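You operate a simulated robot arm through the tools that you are given. There is no shell and no other tool. Be economical: measure what you need, move in short steps, check, and stop when the job is done.

The job below is to be done with a simulated robot arm. You get a single attempt, and the scene is never put back.

JOB
Put one of the yoghurt tubs from the short worktop on top of the wooden press.

It is judged by the outcome, as a careful person would: the job done as asked, and still so three seconds after it is handed in. It fails if anything else is knocked over, pushed out of place, dropped, spilled or broken.

ROBOT AND FRAMES
A 7-joint arm with a two-finger parallel gripper, fixed in place. Base frame: the origin is at the foot of the arm, x ahead of it, y to its left, z up; the work surface is at about z = 0. Readings come in mm, rad, newtons and seconds.
With the tool pointing down near the work surface it reaches from about 240 to 620 mm from the base axis. Its first joint turns from -1.152 to 1.152 rad. Payload 2.6 kg.
Tool frame: the origin (TCP) lies between the finger pads and is the grasp point; the fingertips stand 30 mm ahead of it; z points along the fingers, y is the line along which they close. The gripper opens to 94 mm. The fingers are 28 mm wide and 10 mm thick; the gripper's body (50 by 96 mm) begins 55 mm behind the TCP.
Orientation is told as [roll, pitch, yaw] about the base's x, y, z axes, in that order, counted from this pose: with the fingers straight down and closing along the base's y, the tool's x points along the base's -x, its y along +y and its z along -z.

CONTROLS
- The arm moves only by the tool move_arm. Its argument "commands" is a list of rows, each a list of 5 numbers: the finger opening in mm, from 0 to 94, then the shift along the tool's x, y, z in mm, then the turn about the tool's z in rad. In form: [[gripper, x, y, z, yaw], ...]. A call has 1 to 8 rows; each row shifts and turns the commanded pose from where the row before left it, along the tool's axes as they then stand. Each row takes 0.2 s and may step no farther than 50 mm and 0.15 rad from the row before; otherwise, or with a gripper value out of range, the whole call is refused. A pose out of reach is approached as far as the arm can. The call stops where the force on the tool passes 40 N (or 10 N more than at its start, if that is more) or the arm is blocked; 0.2 s more then pass. The fingers move at their own pace (about 72 mm/s each) and stop on an object; they squeeze with about 28 N. The grip force told is the motor's: it shows also when the fingers shut on nothing. Time passes only in rows, and 0.2 s behind the last, so rows that do not move let the fingers close. It gives the time, the measured TCP pose, the force on the tool (base axes), the opening and the grip force at its end, in the units of the frame above (readings bear some noise).
- Cameras (640 x 400 px; columns grow to the right, rows downward): "scene" is fixed at [42.1, 441.5, 557.4]; the picture's right is [-0.68, -0.73, 0.00], its down [-0.47, 0.44, -0.77] and it looks along [0.56, -0.52, -0.64] (base axes); focal length 326 px, centre (320, 200). "wrist" rides on the gripper at [76, 14, -102] in the tool frame; the picture's right is [-0.18, 0.98, 0.00], its down [-0.75, -0.14, -0.64] and it looks along [-0.63, -0.12, 0.77] (tool axes); focal length 243 px, centre (320, 200). There is no depth. A picture from a camera that has moved, and an enlarged one, comes with that camera's place and axes in the base frame and with its lens.
- camera(camera): a new picture of that camera. No time passes.
- inspect(camera, box): a new picture of the part [left, top, right, bottom] of that camera's present view, enlarged. No time passes.
- job_done(): hands the job in; it is judged then, once.

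Go step by step. Nothing tells you positions but the pictures and the camera data: compare them with the known pose of the tool, close in by small moves and look again before you grip or let go. The budget is 90 turns and 36 pictures, counting those below and the enlarged ones. Unless the task says otherwise, let go and move clear before handing in, and close with one line.

The tools are called after "Call:" by a JSON object that holds its "api" and its "payload". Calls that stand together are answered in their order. move_arm: Moves the arm, as the interface text tells. Its arguments: {"type":"object","properties":{"commands":{"type":"array","items":{"type":"array","items":{"type":"number"}}}},"required":["commands"]} The other tools are called the same way: camera (camera) takes a picture; inspect (camera, box) takes an enlarged picture of a part of a camera's view; job_done () hands the job in.

At the start:

```text
time_s: 0.0
ee_pos: [294.3, 211.0, 358.4]
ee_rot: [0.001, -0.001, 0.0]
contact_force: [-0.5, 0.0, -0.2]
opening: 93.9
gripper_force: 0.1
```

scene: 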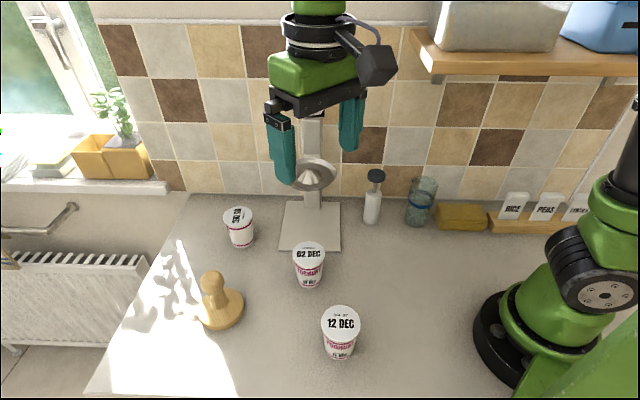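
wrist: 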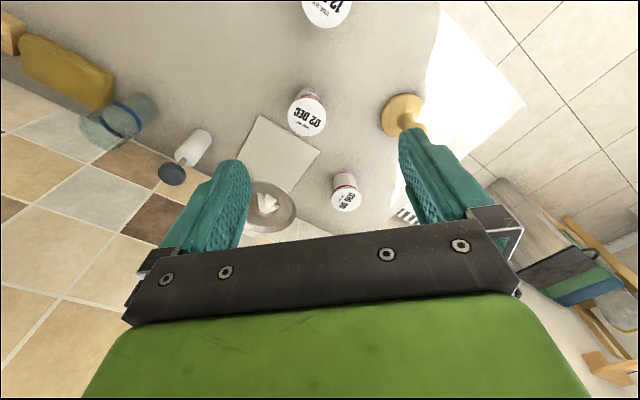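

I see three yoghurt tubs and a wooden knob-handled object on the worktop, which is probably the press. I'll look closer at these first.

Call:
{"api": "inspect", "payload": {"camera": "scene", "box": [180, 190, 380, 370]}}

Call:
{"api": "inspect", "payload": {"camera": "wrist", "box": [220, 0, 480, 240]}}

```text
2.22 times, centred on (280, 280) of scene
camera zoom: at [42.1, 441.5, 557.4], right [-0.68, -0.73, 0.0], down [-0.47, 0.44, -0.77], along [0.56, -0.52, -0.64], focal length 725 px, centre (409, 22)
```

zoom: 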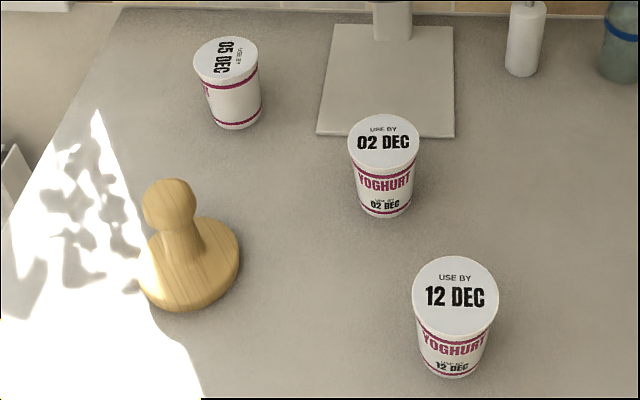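

```text
1.67 times, centred on (350, 120) of wrist
camera zoom: at [217.0, 224.8, 461.6], right [0.18, 0.98, 0.0], down [0.75, -0.14, 0.64], along [0.63, -0.12, -0.77], focal length 404 px, centre (270, 333)
```

zoom: 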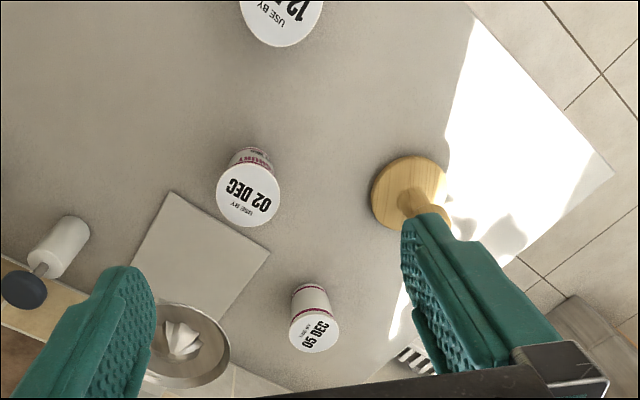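

The wooden press is at about (407, 347) with its knob top near z≈110. The tubs are at about (210, 244), (348, 186) and (525, 228), roughly 93 mm tall. I'll move the wrist camera over the press to see what its top looks like.

Call:
{"api": "move_arm", "payload": {"commands": [[94, -9, 33.5, 27, 0], [94, -9, 33.5, 27, 0], [94, -9, 33.5, 27, 0], [94, -9, 33.5, 27, 0]]}}

Call:
{"api": "inspect", "payload": {"camera": "wrist", "box": [200, 40, 440, 240]}}

Call:
{"api": "inspect", "payload": {"camera": "scene", "box": [170, 250, 270, 340]}}

```text
time_s: 1.0
ee_pos: [327.9, 346.9, 250.5]
ee_rot: [0.002, 0.0, 0.0]
contact_force: [0.3, 0.4, 0.4]
opening: 94.0
gripper_force: 0.1
```

```text
2.00 times, centred on (320, 140) of wrist
camera zoom: at [252.5, 359.3, 353.4], right [0.18, 0.98, 0.0], down [0.75, -0.14, 0.64], along [0.63, -0.12, -0.77], focal length 485 px, centre (320, 320)
```

zoom: 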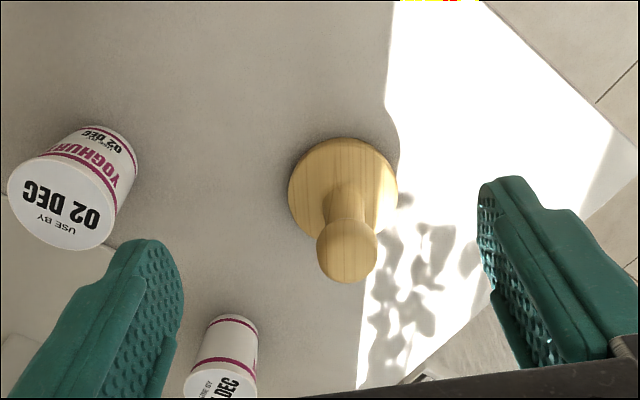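

```text
4.44 times, centred on (220, 295) of scene
camera zoom: at [42.1, 441.4, 557.4], right [-0.68, -0.73, 0.0], down [-0.47, 0.44, -0.77], along [0.56, -0.52, -0.64], focal length 1451 px, centre (764, -222)
```

zoom: 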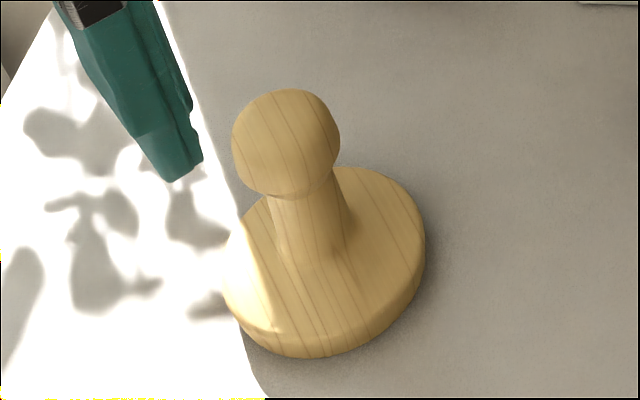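

The knob is the press's highest part. I need to know whether its top is flat or domed, so I'll enlarge it further.

Call:
{"api": "inspect", "payload": {"camera": "scene", "box": [200, 264, 240, 299]}}

Call:
{"api": "inspect", "payload": {"camera": "wrist", "box": [300, 100, 364, 190]}}

```text
11.43 times, centred on (220, 282) of scene
camera zoom: at [42.1, 441.4, 557.4], right [-0.68, -0.73, 0.0], down [-0.47, 0.44, -0.77], along [0.56, -0.52, -0.64], focal length 3731 px, centre (1463, -731)
```

zoom: 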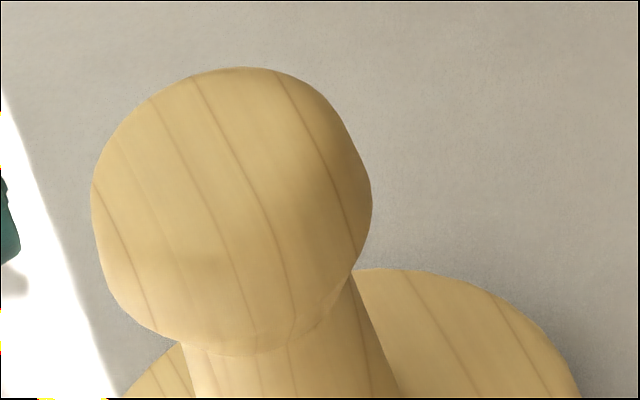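

```text
4.44 times, centred on (332, 145) of wrist
camera zoom: at [252.5, 359.3, 353.4], right [0.18, 0.98, 0.0], down [0.75, -0.14, 0.64], along [0.63, -0.12, -0.77], focal length 1078 px, centre (267, 444)
```

zoom: 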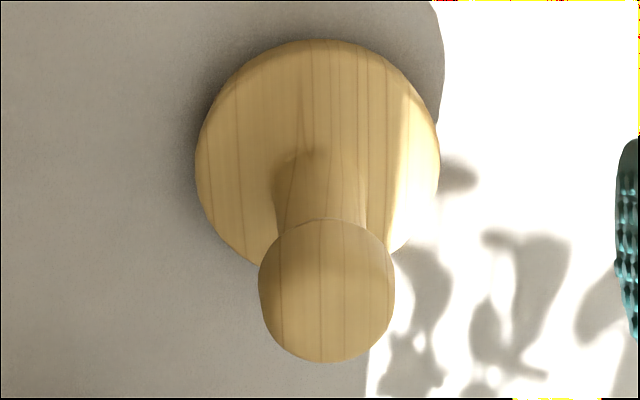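

The knob looks like a flat-topped disc about 30 mm across, centred at about (408.5, 346, z≈108). Next I'll go above the 02 DEC tub at about (350, 187).

Call:
{"api": "move_arm", "payload": {"commands": [[94, -5.5, -40, 12, 0], [94, -5.5, -40, 12, 0], [94, -5.5, -40, 12, 0], [94, -5.5, -40, 12, 0]]}}

Call:
{"api": "camera", "payload": {"camera": "wrist"}}

Call:
{"api": "camera", "payload": {"camera": "scene"}}

```text
time_s: 2.0
ee_pos: [351.0, 186.5, 203.1]
ee_rot: [0.001, 0.001, -0.002]
contact_force: [-0.9, -0.1, 1.4]
opening: 93.9
gripper_force: 0.1
```

```text
27 pictures are left
camera wrist: at [274.9, 198.9, 305.8], right [0.18, 0.98, 0.0], down [0.75, -0.14, 0.64], along [0.63, -0.12, -0.77], focal length 243 px, centre (320, 200)
```

wrist: 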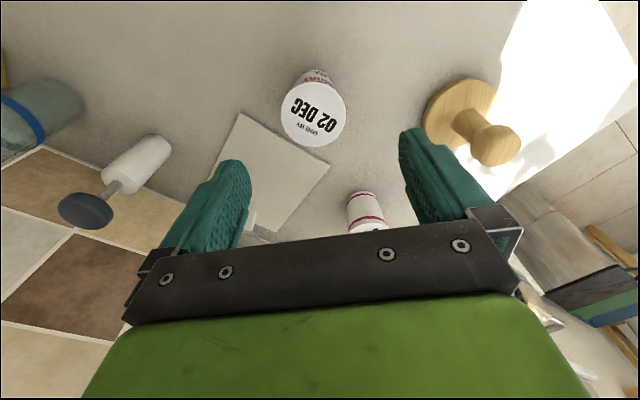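

```text
26 pictures are left
```

scene: 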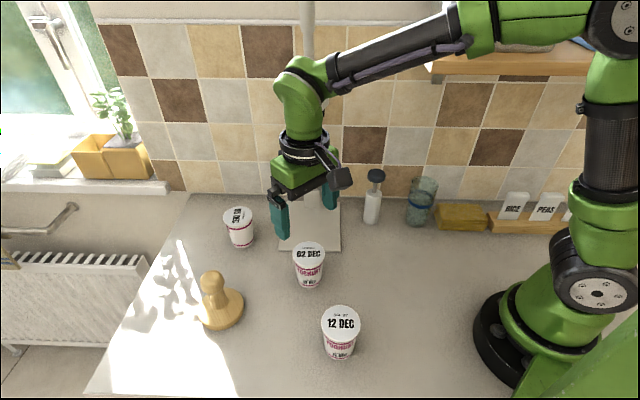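

Intersecting the views puts the lid top at z≈81 and the tub centre at about (356, 179). I'll correct for that, come down to just above the lid and check again.

Call:
{"api": "move_arm", "payload": {"commands": [[94, -5, -7.5, 28, 0], [94, 0, 0, 28, 0], [94, 0, 0, 25, 0]]}}

Call:
{"api": "camera", "payload": {"camera": "wrist"}}

Call:
{"api": "inspect", "payload": {"camera": "scene", "box": [240, 180, 380, 300]}}

```text
time_s: 2.8
ee_pos: [356.3, 178.5, 121.2]
ee_rot: [-0.001, 0.0, -0.002]
contact_force: [-0.8, -0.6, -0.4]
opening: 94.1
gripper_force: 0.1
```

```text
25 pictures are left
camera wrist: at [279.9, 191.2, 224.1], right [0.19, 0.98, 0.0], down [0.75, -0.14, 0.64], along [0.63, -0.12, -0.77], focal length 243 px, centre (320, 200)
```

wrist: 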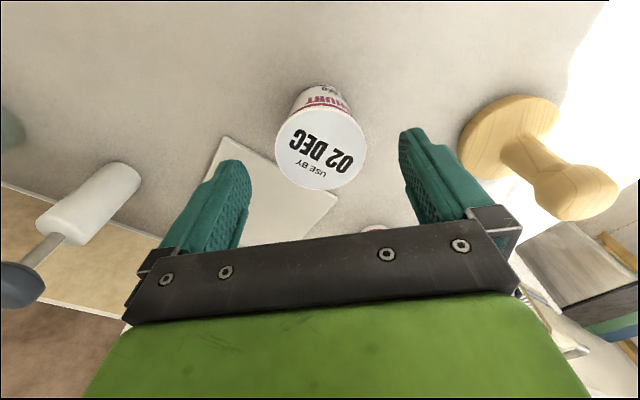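

```text
3.33 times, centred on (310, 240) of scene
camera zoom: at [42.1, 441.5, 557.4], right [-0.68, -0.73, 0.0], down [-0.47, 0.44, -0.77], along [0.56, -0.52, -0.64], focal length 1088 px, centre (353, 67)
```

zoom: 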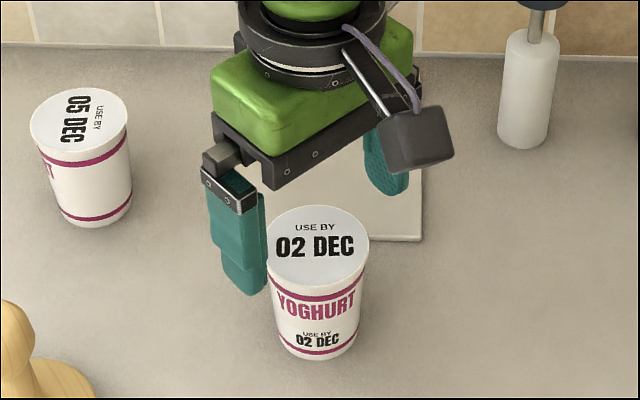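

The tub is centred between the fingers, with the lid at about (355.5, 177.5). I'll descend to z≈48 and close.

Call:
{"api": "move_arm", "payload": {"commands": [[94, 0.5, -0.7, 25, 0], [94, 0, 0, 25, 0], [94, 0, 0, 22, 0], [94, 0, 0, 0, 0]]}}

Call:
{"api": "inspect", "payload": {"camera": "scene", "box": [240, 180, 380, 300]}}

```text
time_s: 3.8
ee_pos: [354.9, 177.3, 49.6]
ee_rot: [0.001, 0.0, -0.002]
contact_force: [0.3, -0.3, -0.3]
opening: 94.4
gripper_force: 0.0
```

```text
3.33 times, centred on (310, 240) of scene
camera zoom: at [42.1, 441.5, 557.4], right [-0.68, -0.73, 0.0], down [-0.47, 0.44, -0.77], along [0.56, -0.52, -0.64], focal length 1088 px, centre (353, 67)
```

zoom: 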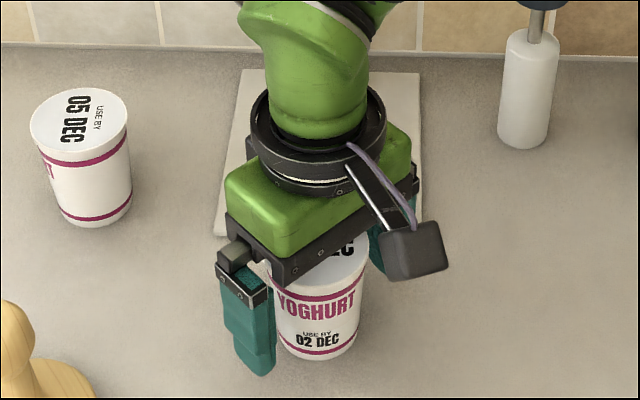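

The fingers straddle the tub, so I'll close in stages.

Call:
{"api": "move_arm", "payload": {"commands": [[70, 0, 0, 0, 0], [60, 0, 0, 0, 0], [54, 0, 0, 0, 0], [50, 0, 0, 0, 0], [46, 0, 0, 0, 0], [46, 0, 0, 0, 0]]}}

```text
time_s: 5.2
ee_pos: [354.2, 178.1, 50.1]
ee_rot: [0.0, 0.0, 0.0]
contact_force: [-0.3, -0.4, -0.7]
opening: 64.0
gripper_force: 28.0
```

The fingers stopped at 64 mm with full grip force. I'll check how they hold the tub before lifting.

Call:
{"api": "inspect", "payload": {"camera": "scene", "box": [260, 210, 360, 300]}}

Call:
{"api": "camera", "payload": {"camera": "wrist"}}

```text
4.44 times, centred on (310, 255) of scene
camera zoom: at [42.1, 441.5, 557.4], right [-0.68, -0.73, 0.0], down [-0.47, 0.44, -0.77], along [0.56, -0.52, -0.64], focal length 1451 px, centre (364, -44)
```

zoom: 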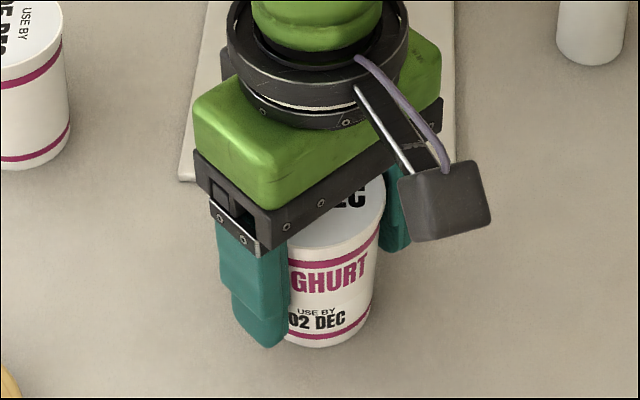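

```text
21 pictures are left
camera wrist: at [278.5, 190.6, 152.6], right [0.18, 0.98, 0.0], down [0.75, -0.14, 0.64], along [0.63, -0.12, -0.77], focal length 243 px, centre (320, 200)
```

wrist: 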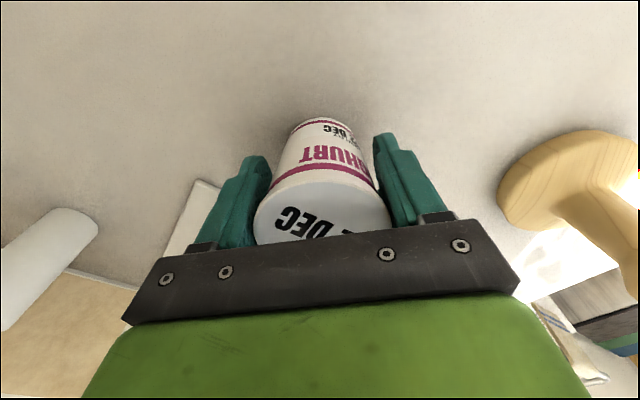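

The grip is at the tub's widest part near the rim and looks centred. I'll lift slowly and check the hold.

Call:
{"api": "move_arm", "payload": {"commands": [[40, 0, 0, 0, 0], [40, 0, 0, -10, 0], [40, 0, 0, -15, 0], [40, 0, 0, -15, 0]]}}

Call:
{"api": "camera", "payload": {"camera": "wrist"}}

Call:
{"api": "inspect", "payload": {"camera": "scene", "box": [240, 180, 380, 300]}}

```text
time_s: 6.2
ee_pos: [354.8, 176.0, 89.5]
ee_rot: [0.002, 0.002, 0.002]
contact_force: [-0.3, 0.2, -1.4]
opening: 63.7
gripper_force: 28.2
```

```text
20 pictures are left
camera wrist: at [279.3, 190.4, 192.3], right [0.18, 0.98, 0.0], down [0.75, -0.14, 0.64], along [0.63, -0.12, -0.77], focal length 243 px, centre (320, 200)
```

wrist: 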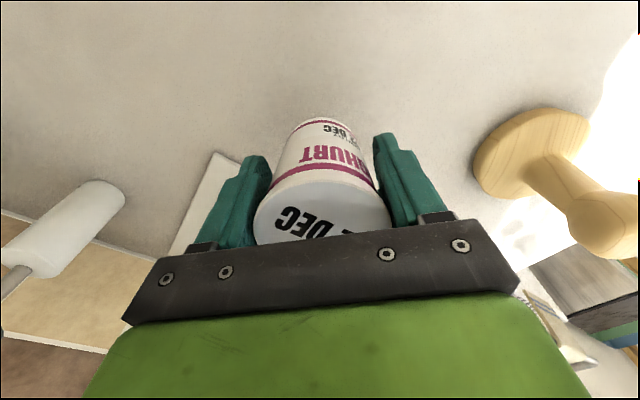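

```text
3.33 times, centred on (310, 240) of scene
camera zoom: at [42.1, 441.5, 557.4], right [-0.68, -0.73, 0.0], down [-0.47, 0.44, -0.77], along [0.56, -0.52, -0.64], focal length 1088 px, centre (353, 67)
```

zoom: 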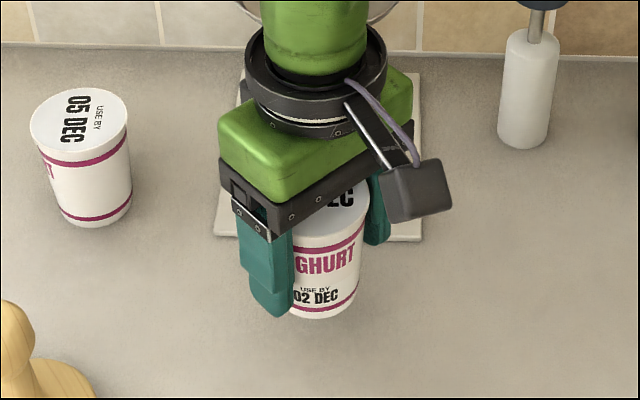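

The tub is held firmly and upright, with its base about 50 mm below the TCP and its centre about 3–4 mm ahead of it in x. I'll raise it and carry it over the press.

Call:
{"api": "move_arm", "payload": {"commands": [[40, 0, 0, -25, 0], [40, 0, 0, -35, 0], [40, 0, 0, -35, 0]]}}

Call:
{"api": "move_arm", "payload": {"commands": [[40, -6, 20, 0, 0], [40, -8, 28, 0, 0], [40, -8, 28, 0, 0], [40, -8, 28, 0, 0], [40, -8, 28, 0, 0], [40, -7, 23, 0, 0], [40, -4.5, 14, 0, 0], [40, 0, 0, 0, 0]]}}

Call:
{"api": "camera", "payload": {"camera": "wrist"}}

Call:
{"api": "inspect", "payload": {"camera": "scene", "box": [150, 190, 290, 340]}}

```text
time_s: 7.0
ee_pos: [354.8, 178.0, 185.1]
ee_rot: [-0.001, 0.0, 0.0]
contact_force: [0.9, 0.6, -1.5]
opening: 63.9
gripper_force: 27.9
```

```text
time_s: 8.8
ee_pos: [406.4, 346.9, 184.8]
ee_rot: [-0.002, 0.0, 0.001]
contact_force: [-0.3, 0.4, -1.5]
opening: 63.7
gripper_force: 28.0
```

```text
18 pictures are left
camera wrist: at [329.6, 359.8, 287.5], right [0.18, 0.98, 0.0], down [0.75, -0.14, 0.64], along [0.63, -0.12, -0.77], focal length 243 px, centre (320, 200)
```

wrist: 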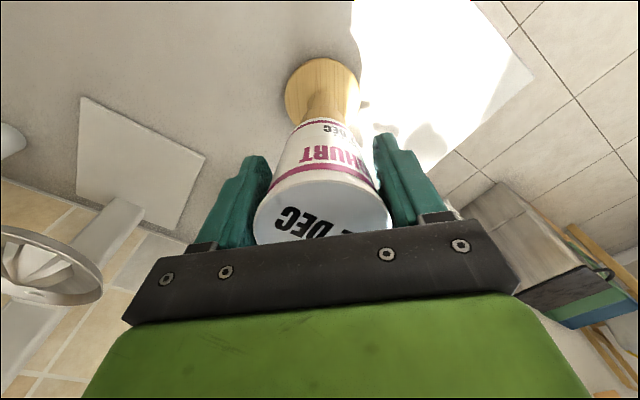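

```text
2.67 times, centred on (220, 265) of scene
camera zoom: at [42.1, 441.5, 557.4], right [-0.68, -0.73, 0.0], down [-0.47, 0.44, -0.77], along [0.56, -0.52, -0.64], focal length 870 px, centre (587, 27)
```

zoom: 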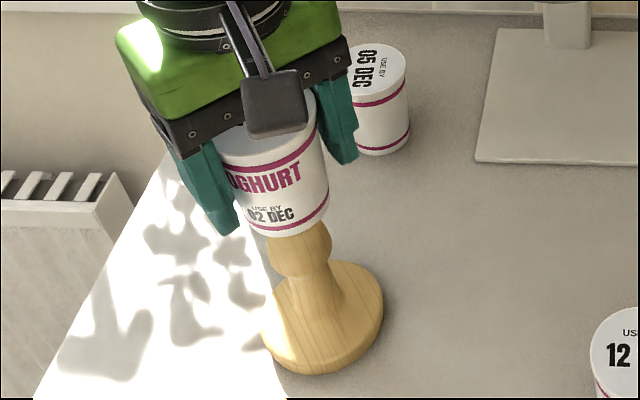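

The tub's base is at about (411, 347) and the knob at (408.5, 346). I'll shift 2.5 mm back and lower towards the knob.

Call:
{"api": "move_arm", "payload": {"commands": [[40, 2.5, -1, 0, 0], [40, 0, 0, 10, 0], [40, 0, 0, 9, 0], [40, 0, 0, 0, 0]]}}

Call:
{"api": "inspect", "payload": {"camera": "scene", "box": [170, 220, 270, 320]}}

Call:
{"api": "inspect", "payload": {"camera": "wrist", "box": [250, 40, 400, 220]}}

```text
time_s: 9.8
ee_pos: [401.2, 345.4, 166.4]
ee_rot: [-0.001, 0.0, 0.001]
contact_force: [0.3, -0.3, -2.1]
opening: 63.9
gripper_force: 28.0
```

```text
4.00 times, centred on (220, 270) of scene
camera zoom: at [42.1, 441.5, 557.4], right [-0.68, -0.73, 0.0], down [-0.47, 0.44, -0.77], along [0.56, -0.52, -0.64], focal length 1306 px, centre (720, -80)
```

zoom: 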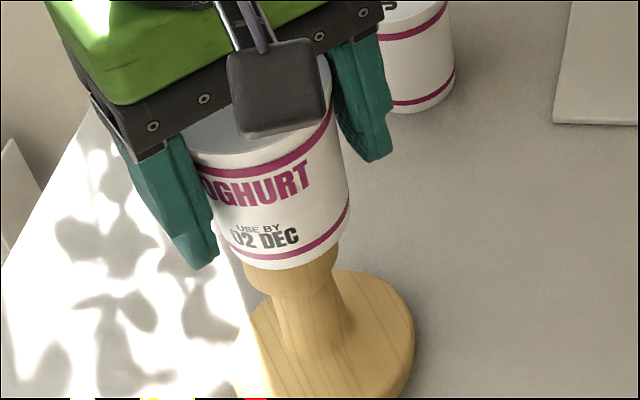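

```text
2.22 times, centred on (325, 130) of wrist
camera zoom: at [326.0, 358.8, 268.4], right [0.18, 0.98, 0.0], down [0.75, -0.14, 0.64], along [0.63, -0.12, -0.77], focal length 539 px, centre (309, 356)
```

zoom: 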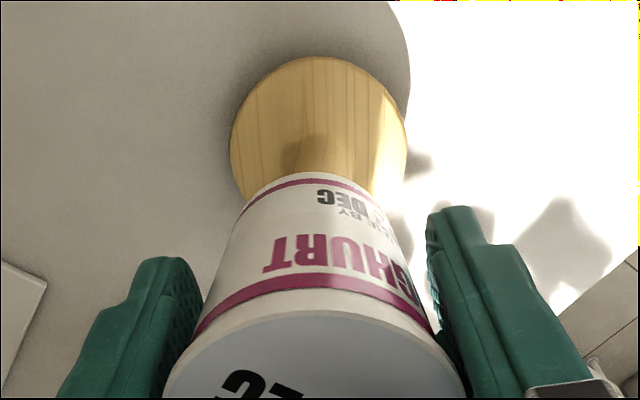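

The sideways alignment looks right. The tub may sit 1–3 mm short in x, so I'll nudge it 1.5 mm forward and lower in small steps until it touches.

Call:
{"api": "move_arm", "payload": {"commands": [[40, -1.5, 0, 0, 0], [40, 0, 0, 2, 0], [40, 0, 0, 2, 0], [40, 0, 0, 0, 0]]}}

Call:
{"api": "move_arm", "payload": {"commands": [[40, 0, 0, 1.5, 0], [40, 0, 0, 0, 0]]}}

Call:
{"api": "move_arm", "payload": {"commands": [[40, 0, 0, 1.5, 0], [40, 0, 0, 0, 0]]}}

```text
time_s: 10.8
ee_pos: [404.1, 345.4, 161.4]
ee_rot: [-0.002, -0.001, -0.001]
contact_force: [0.2, 0.1, -1.2]
opening: 63.7
gripper_force: 28.3
```

```text
time_s: 11.4
ee_pos: [404.0, 344.3, 160.2]
ee_rot: [0.0, 0.001, 0.0]
contact_force: [-0.2, 1.0, -2.1]
opening: 63.8
gripper_force: 28.2
```

```text
time_s: 12.0
ee_pos: [403.6, 346.2, 158.9]
ee_rot: [0.0, 0.001, 0.001]
contact_force: [0.1, -0.2, -2.0]
opening: 63.5
gripper_force: 28.2
```

No contact yet at z≈159, so I'll look closely at the gap.

Call:
{"api": "inspect", "payload": {"camera": "scene", "box": [190, 250, 250, 310]}}

Call:
{"api": "move_arm", "payload": {"commands": [[40, 0, 0, 1, 0], [40, 0, 0, 0, 0]]}}

Call:
{"api": "move_arm", "payload": {"commands": [[40, 0, 0, 1, 0], [40, 0, 0, 0, 0]]}}

```text
6.67 times, centred on (220, 280) of scene
camera zoom: at [42.1, 441.5, 557.4], right [-0.68, -0.73, 0.0], down [-0.47, 0.44, -0.77], along [0.56, -0.52, -0.64], focal length 2176 px, centre (987, -333)
```

zoom: 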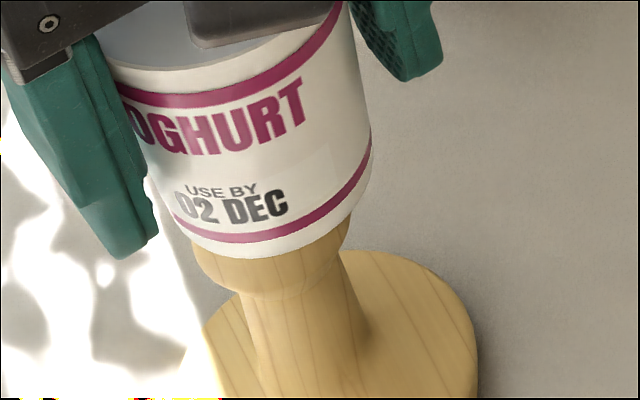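

```text
time_s: 12.6
ee_pos: [403.7, 343.3, 157.3]
ee_rot: [0.002, 0.001, 0.001]
contact_force: [-0.2, 0.0, -1.8]
opening: 63.7
gripper_force: 27.8
```

```text
time_s: 13.2
ee_pos: [404.3, 344.9, 156.8]
ee_rot: [0.0, 0.001, 0.0]
contact_force: [0.2, -0.3, -2.1]
opening: 63.8
gripper_force: 27.8
```

Alignment with the knob looks good, at about (270, 187) in that view for both. I'll keep lowering gently.

Call:
{"api": "move_arm", "payload": {"commands": [[40, 0, 0, 1, 0], [40, 0, 0, 0, 0]]}}

Call:
{"api": "move_arm", "payload": {"commands": [[40, 0, 0, 1, 0], [40, 0, 0, 0, 0]]}}

Call:
{"api": "move_arm", "payload": {"commands": [[40, 0, 0, 1, 0], [40, 0, 0, 0, 0]]}}

```text
time_s: 13.8
ee_pos: [404.7, 345.9, 156.6]
ee_rot: [0.001, -0.001, -0.001]
contact_force: [0.5, 0.5, -1.1]
opening: 63.5
gripper_force: 28.0
```

```text
time_s: 14.4
ee_pos: [403.8, 344.8, 155.5]
ee_rot: [0.0, -0.001, -0.001]
contact_force: [-0.4, -0.2, -1.3]
opening: 63.5
gripper_force: 28.1
```

```text
time_s: 15.0
ee_pos: [403.4, 345.8, 153.6]
ee_rot: [-0.001, 0.001, 0.0]
contact_force: [0.0, 0.4, -0.7]
opening: 63.8
gripper_force: 28.2
```

Still free or only just touching, so I'll continue down.

Call:
{"api": "move_arm", "payload": {"commands": [[40, 0, 0, 1, 0], [40, 0, 0, 0, 0]]}}

Call:
{"api": "inspect", "payload": {"camera": "scene", "box": [190, 250, 250, 310]}}

Call:
{"api": "inspect", "payload": {"camera": "wrist", "box": [250, 40, 400, 220]}}

```text
time_s: 15.6
ee_pos: [403.1, 345.4, 153.2]
ee_rot: [-0.001, -0.002, 0.0]
contact_force: [0.3, 0.0, 0.3]
opening: 63.3
gripper_force: 27.9
```

```text
6.67 times, centred on (220, 280) of scene
camera zoom: at [42.1, 441.5, 557.4], right [-0.68, -0.73, 0.0], down [-0.47, 0.44, -0.77], along [0.56, -0.52, -0.64], focal length 2176 px, centre (987, -333)
```

zoom: 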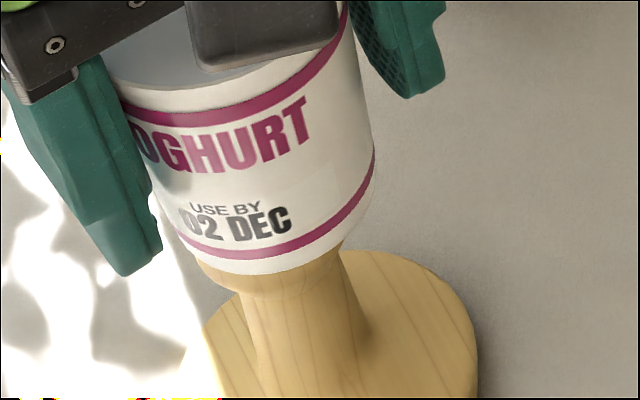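

```text
2.22 times, centred on (325, 130) of wrist
camera zoom: at [327.8, 358.7, 256.2], right [0.18, 0.98, 0.0], down [0.75, -0.14, 0.64], along [0.63, -0.12, -0.77], focal length 539 px, centre (309, 356)
```

zoom: 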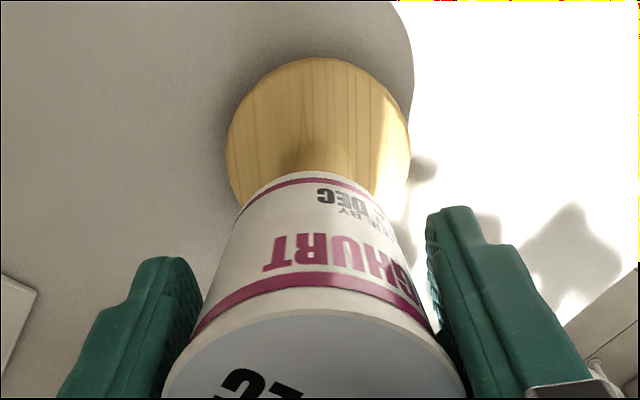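

Contact is just starting, which puts the knob top at z≈103.5 and, recomputed for that height, its centre at about (412, 345.7). The tub is at about (408.3, 346.4), so I'll lift 3 mm, move 3.5 mm forward and lower again.

Call:
{"api": "move_arm", "payload": {"commands": [[40, 0, 0, -3, 0], [40, -3.5, -0.5, 0, 0], [40, 0, 0, 0, 0], [40, 0, 0, 2.5, 0], [40, 0, 0, 0, 0]]}}

Call:
{"api": "move_arm", "payload": {"commands": [[40, 0, 0, 1, 0], [40, 0, 0, 0, 0]]}}

Call:
{"api": "move_arm", "payload": {"commands": [[40, 0, 0, 0.7, 0], [40, 0, 0, 0, 0]]}}

```text
time_s: 16.8
ee_pos: [406.3, 343.8, 154.2]
ee_rot: [0.001, 0.0, 0.001]
contact_force: [0.1, 0.6, -1.3]
opening: 63.8
gripper_force: 28.2
```

```text
time_s: 17.4
ee_pos: [407.9, 345.8, 153.5]
ee_rot: [0.003, -0.002, 0.001]
contact_force: [-0.9, -1.1, 5.1]
opening: 63.5
gripper_force: 27.9
```

```text
time_s: 18.0
ee_pos: [408.2, 344.7, 152.4]
ee_rot: [0.001, -0.002, 0.0]
contact_force: [-0.1, -1.0, 11.8]
opening: 63.5
gripper_force: 28.3
```

Contact is firm, at about 12 N upward. I'll ease up slightly and check before releasing.

Call:
{"api": "move_arm", "payload": {"commands": [[40, 0, 0, -0.8, 0], [40, 0, 0, 0, 0]]}}

Call:
{"api": "inspect", "payload": {"camera": "scene", "box": [190, 250, 250, 310]}}

Call:
{"api": "inspect", "payload": {"camera": "wrist", "box": [250, 40, 400, 220]}}

```text
time_s: 18.6
ee_pos: [406.6, 344.7, 152.6]
ee_rot: [0.001, -0.001, 0.001]
contact_force: [4.3, 2.5, 10.1]
opening: 63.4
gripper_force: 28.2
```

```text
6.67 times, centred on (220, 280) of scene
camera zoom: at [42.0, 441.4, 557.5], right [-0.68, -0.73, 0.0], down [-0.47, 0.44, -0.77], along [0.56, -0.52, -0.64], focal length 2176 px, centre (987, -333)
```

zoom: 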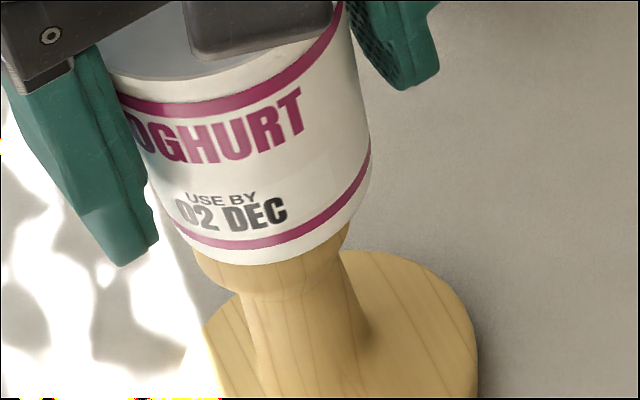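

```text
2.22 times, centred on (325, 130) of wrist
camera zoom: at [331.2, 358.0, 255.7], right [0.18, 0.98, 0.0], down [0.75, -0.14, 0.64], along [0.63, -0.12, -0.77], focal length 539 px, centre (309, 356)
```

zoom: 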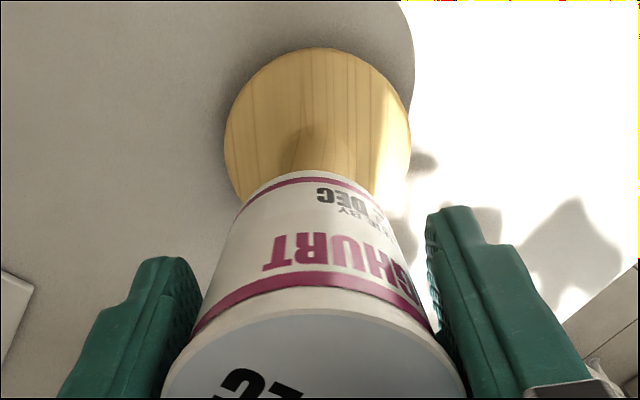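

The tub is centred on the knob. I'll ease off a bit more so the release is soft.

Call:
{"api": "move_arm", "payload": {"commands": [[40, 0, 0, -0.7, 0], [40, 0, 0, 0, 0]]}}

```text
time_s: 19.2
ee_pos: [407.7, 345.2, 152.4]
ee_rot: [0.0, 0.0, -0.002]
contact_force: [2.1, -0.4, 8.9]
opening: 63.4
gripper_force: 27.7
```

Call:
{"api": "move_arm", "payload": {"commands": [[40, 0, 0, -0.7, 0], [40, 0, 0, 0, 0]]}}

```text
time_s: 19.8
ee_pos: [407.4, 344.5, 153.7]
ee_rot: [-0.001, 0.002, -0.001]
contact_force: [0.7, -0.6, 0.3]
opening: 63.5
gripper_force: 27.7
```

The tub now just rests on the knob with almost no force on the tool. I'll open slowly and only slightly, and look at it.

Call:
{"api": "move_arm", "payload": {"commands": [[62, 0, 0, 0, 0], [64, 0, 0, 0, 0], [65, 0, 0, 0, 0], [66, 0, 0, 0, 0], [67, 0, 0, 0, 0], [68, 0, 0, 0, 0], [68, 0, 0, 0, 0]]}}

Call:
{"api": "inspect", "payload": {"camera": "scene", "box": [190, 250, 250, 310]}}

Call:
{"api": "inspect", "payload": {"camera": "wrist", "box": [250, 40, 400, 220]}}

```text
time_s: 21.4
ee_pos: [407.7, 344.1, 153.1]
ee_rot: [0.0, 0.001, -0.001]
contact_force: [0.5, 0.0, 0.9]
opening: 68.2
gripper_force: 0.0
```

```text
6.67 times, centred on (220, 280) of scene
camera zoom: at [42.1, 441.5, 557.4], right [-0.68, -0.73, 0.0], down [-0.47, 0.44, -0.77], along [0.56, -0.52, -0.64], focal length 2176 px, centre (987, -333)
```

zoom: 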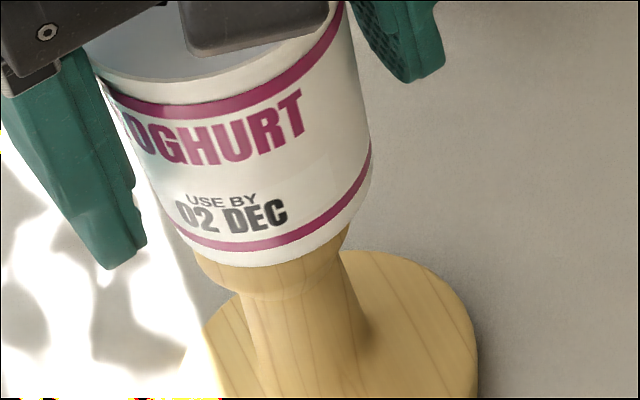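

```text
2.22 times, centred on (325, 130) of wrist
camera zoom: at [331.5, 358.5, 256.8], right [0.18, 0.98, 0.0], down [0.75, -0.14, 0.64], along [0.63, -0.12, -0.77], focal length 539 px, centre (309, 356)
```

zoom: 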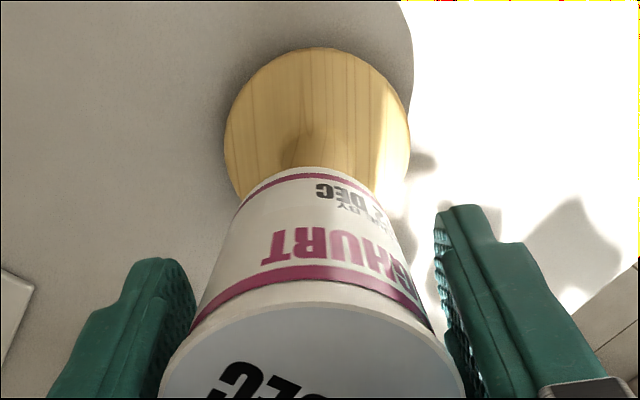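

The tub stays up, with a shift of 1–2 mm. I'll wait a second with the fingers still around it to check that it's settled.

Call:
{"api": "move_arm", "payload": {"commands": [[70, 0, 0, 0, 0], [72, 0, 0, 0, 0], [74, 0, 0, 0, 0], [76, 0, 0, 0, 0], [78, 0, 0, 0, 0], [80, 0, 0, 0, 0], [82, 0, 0, 0, 0], [84, 0, 0, 0, 0]]}}

Call:
{"api": "inspect", "payload": {"camera": "wrist", "box": [250, 40, 400, 220]}}

```text
time_s: 23.2
ee_pos: [407.0, 345.3, 153.4]
ee_rot: [0.001, -0.001, -0.001]
contact_force: [0.6, 0.6, -0.4]
opening: 83.9
gripper_force: 0.0
```

```text
2.22 times, centred on (325, 130) of wrist
camera zoom: at [331.5, 358.5, 256.8], right [0.18, 0.98, 0.0], down [0.75, -0.14, 0.64], along [0.63, -0.12, -0.77], focal length 539 px, centre (309, 356)
```

zoom: 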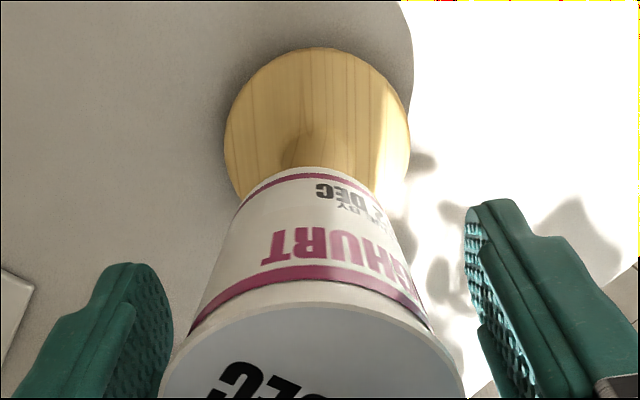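

The tub is standing steady on its own. I'll open fully and withdraw straight up.

Call:
{"api": "move_arm", "payload": {"commands": [[94, 0, 0, 0, 0], [94, 0, 0, -10, 0], [94, 0, 0, -25, 0], [94, 0, 0, -35, 0], [94, 0, 0, -40, 0], [94, 20, -20, -20, 0], [94, 40, -20, 0, 0], [94, 0, 0, 0, 0]]}}

Call:
{"api": "camera", "payload": {"camera": "scene"}}

Call:
{"api": "camera", "payload": {"camera": "wrist"}}

```text
time_s: 25.0
ee_pos: [347.8, 305.0, 283.0]
ee_rot: [0.0, 0.0, 0.001]
contact_force: [1.0, 0.5, 0.5]
opening: 94.1
gripper_force: 0.1
```

```text
6 pictures are left
```

scene: 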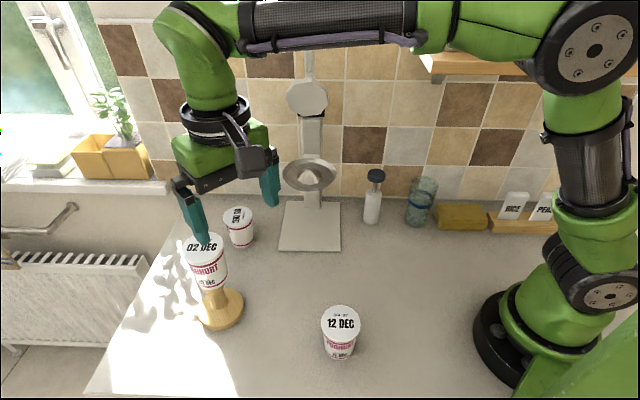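

```text
5 pictures are left
camera wrist: at [272.2, 318.9, 385.9], right [0.18, 0.98, 0.0], down [0.75, -0.14, 0.64], along [0.63, -0.12, -0.77], focal length 243 px, centre (320, 200)
```

wrist: 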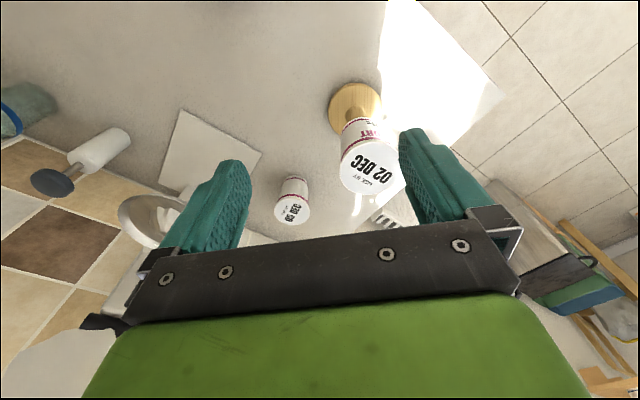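

The 02 DEC tub stands upright on the press knob, the arm is clear of it, and nothing else has moved. I'm handing in.

Call:
{"api": "job_done", "payload": {}}

```text
The job is handed in.
```

The 02 DEC yoghurt tub is standing on top of the wooden press, and the job is handed in.
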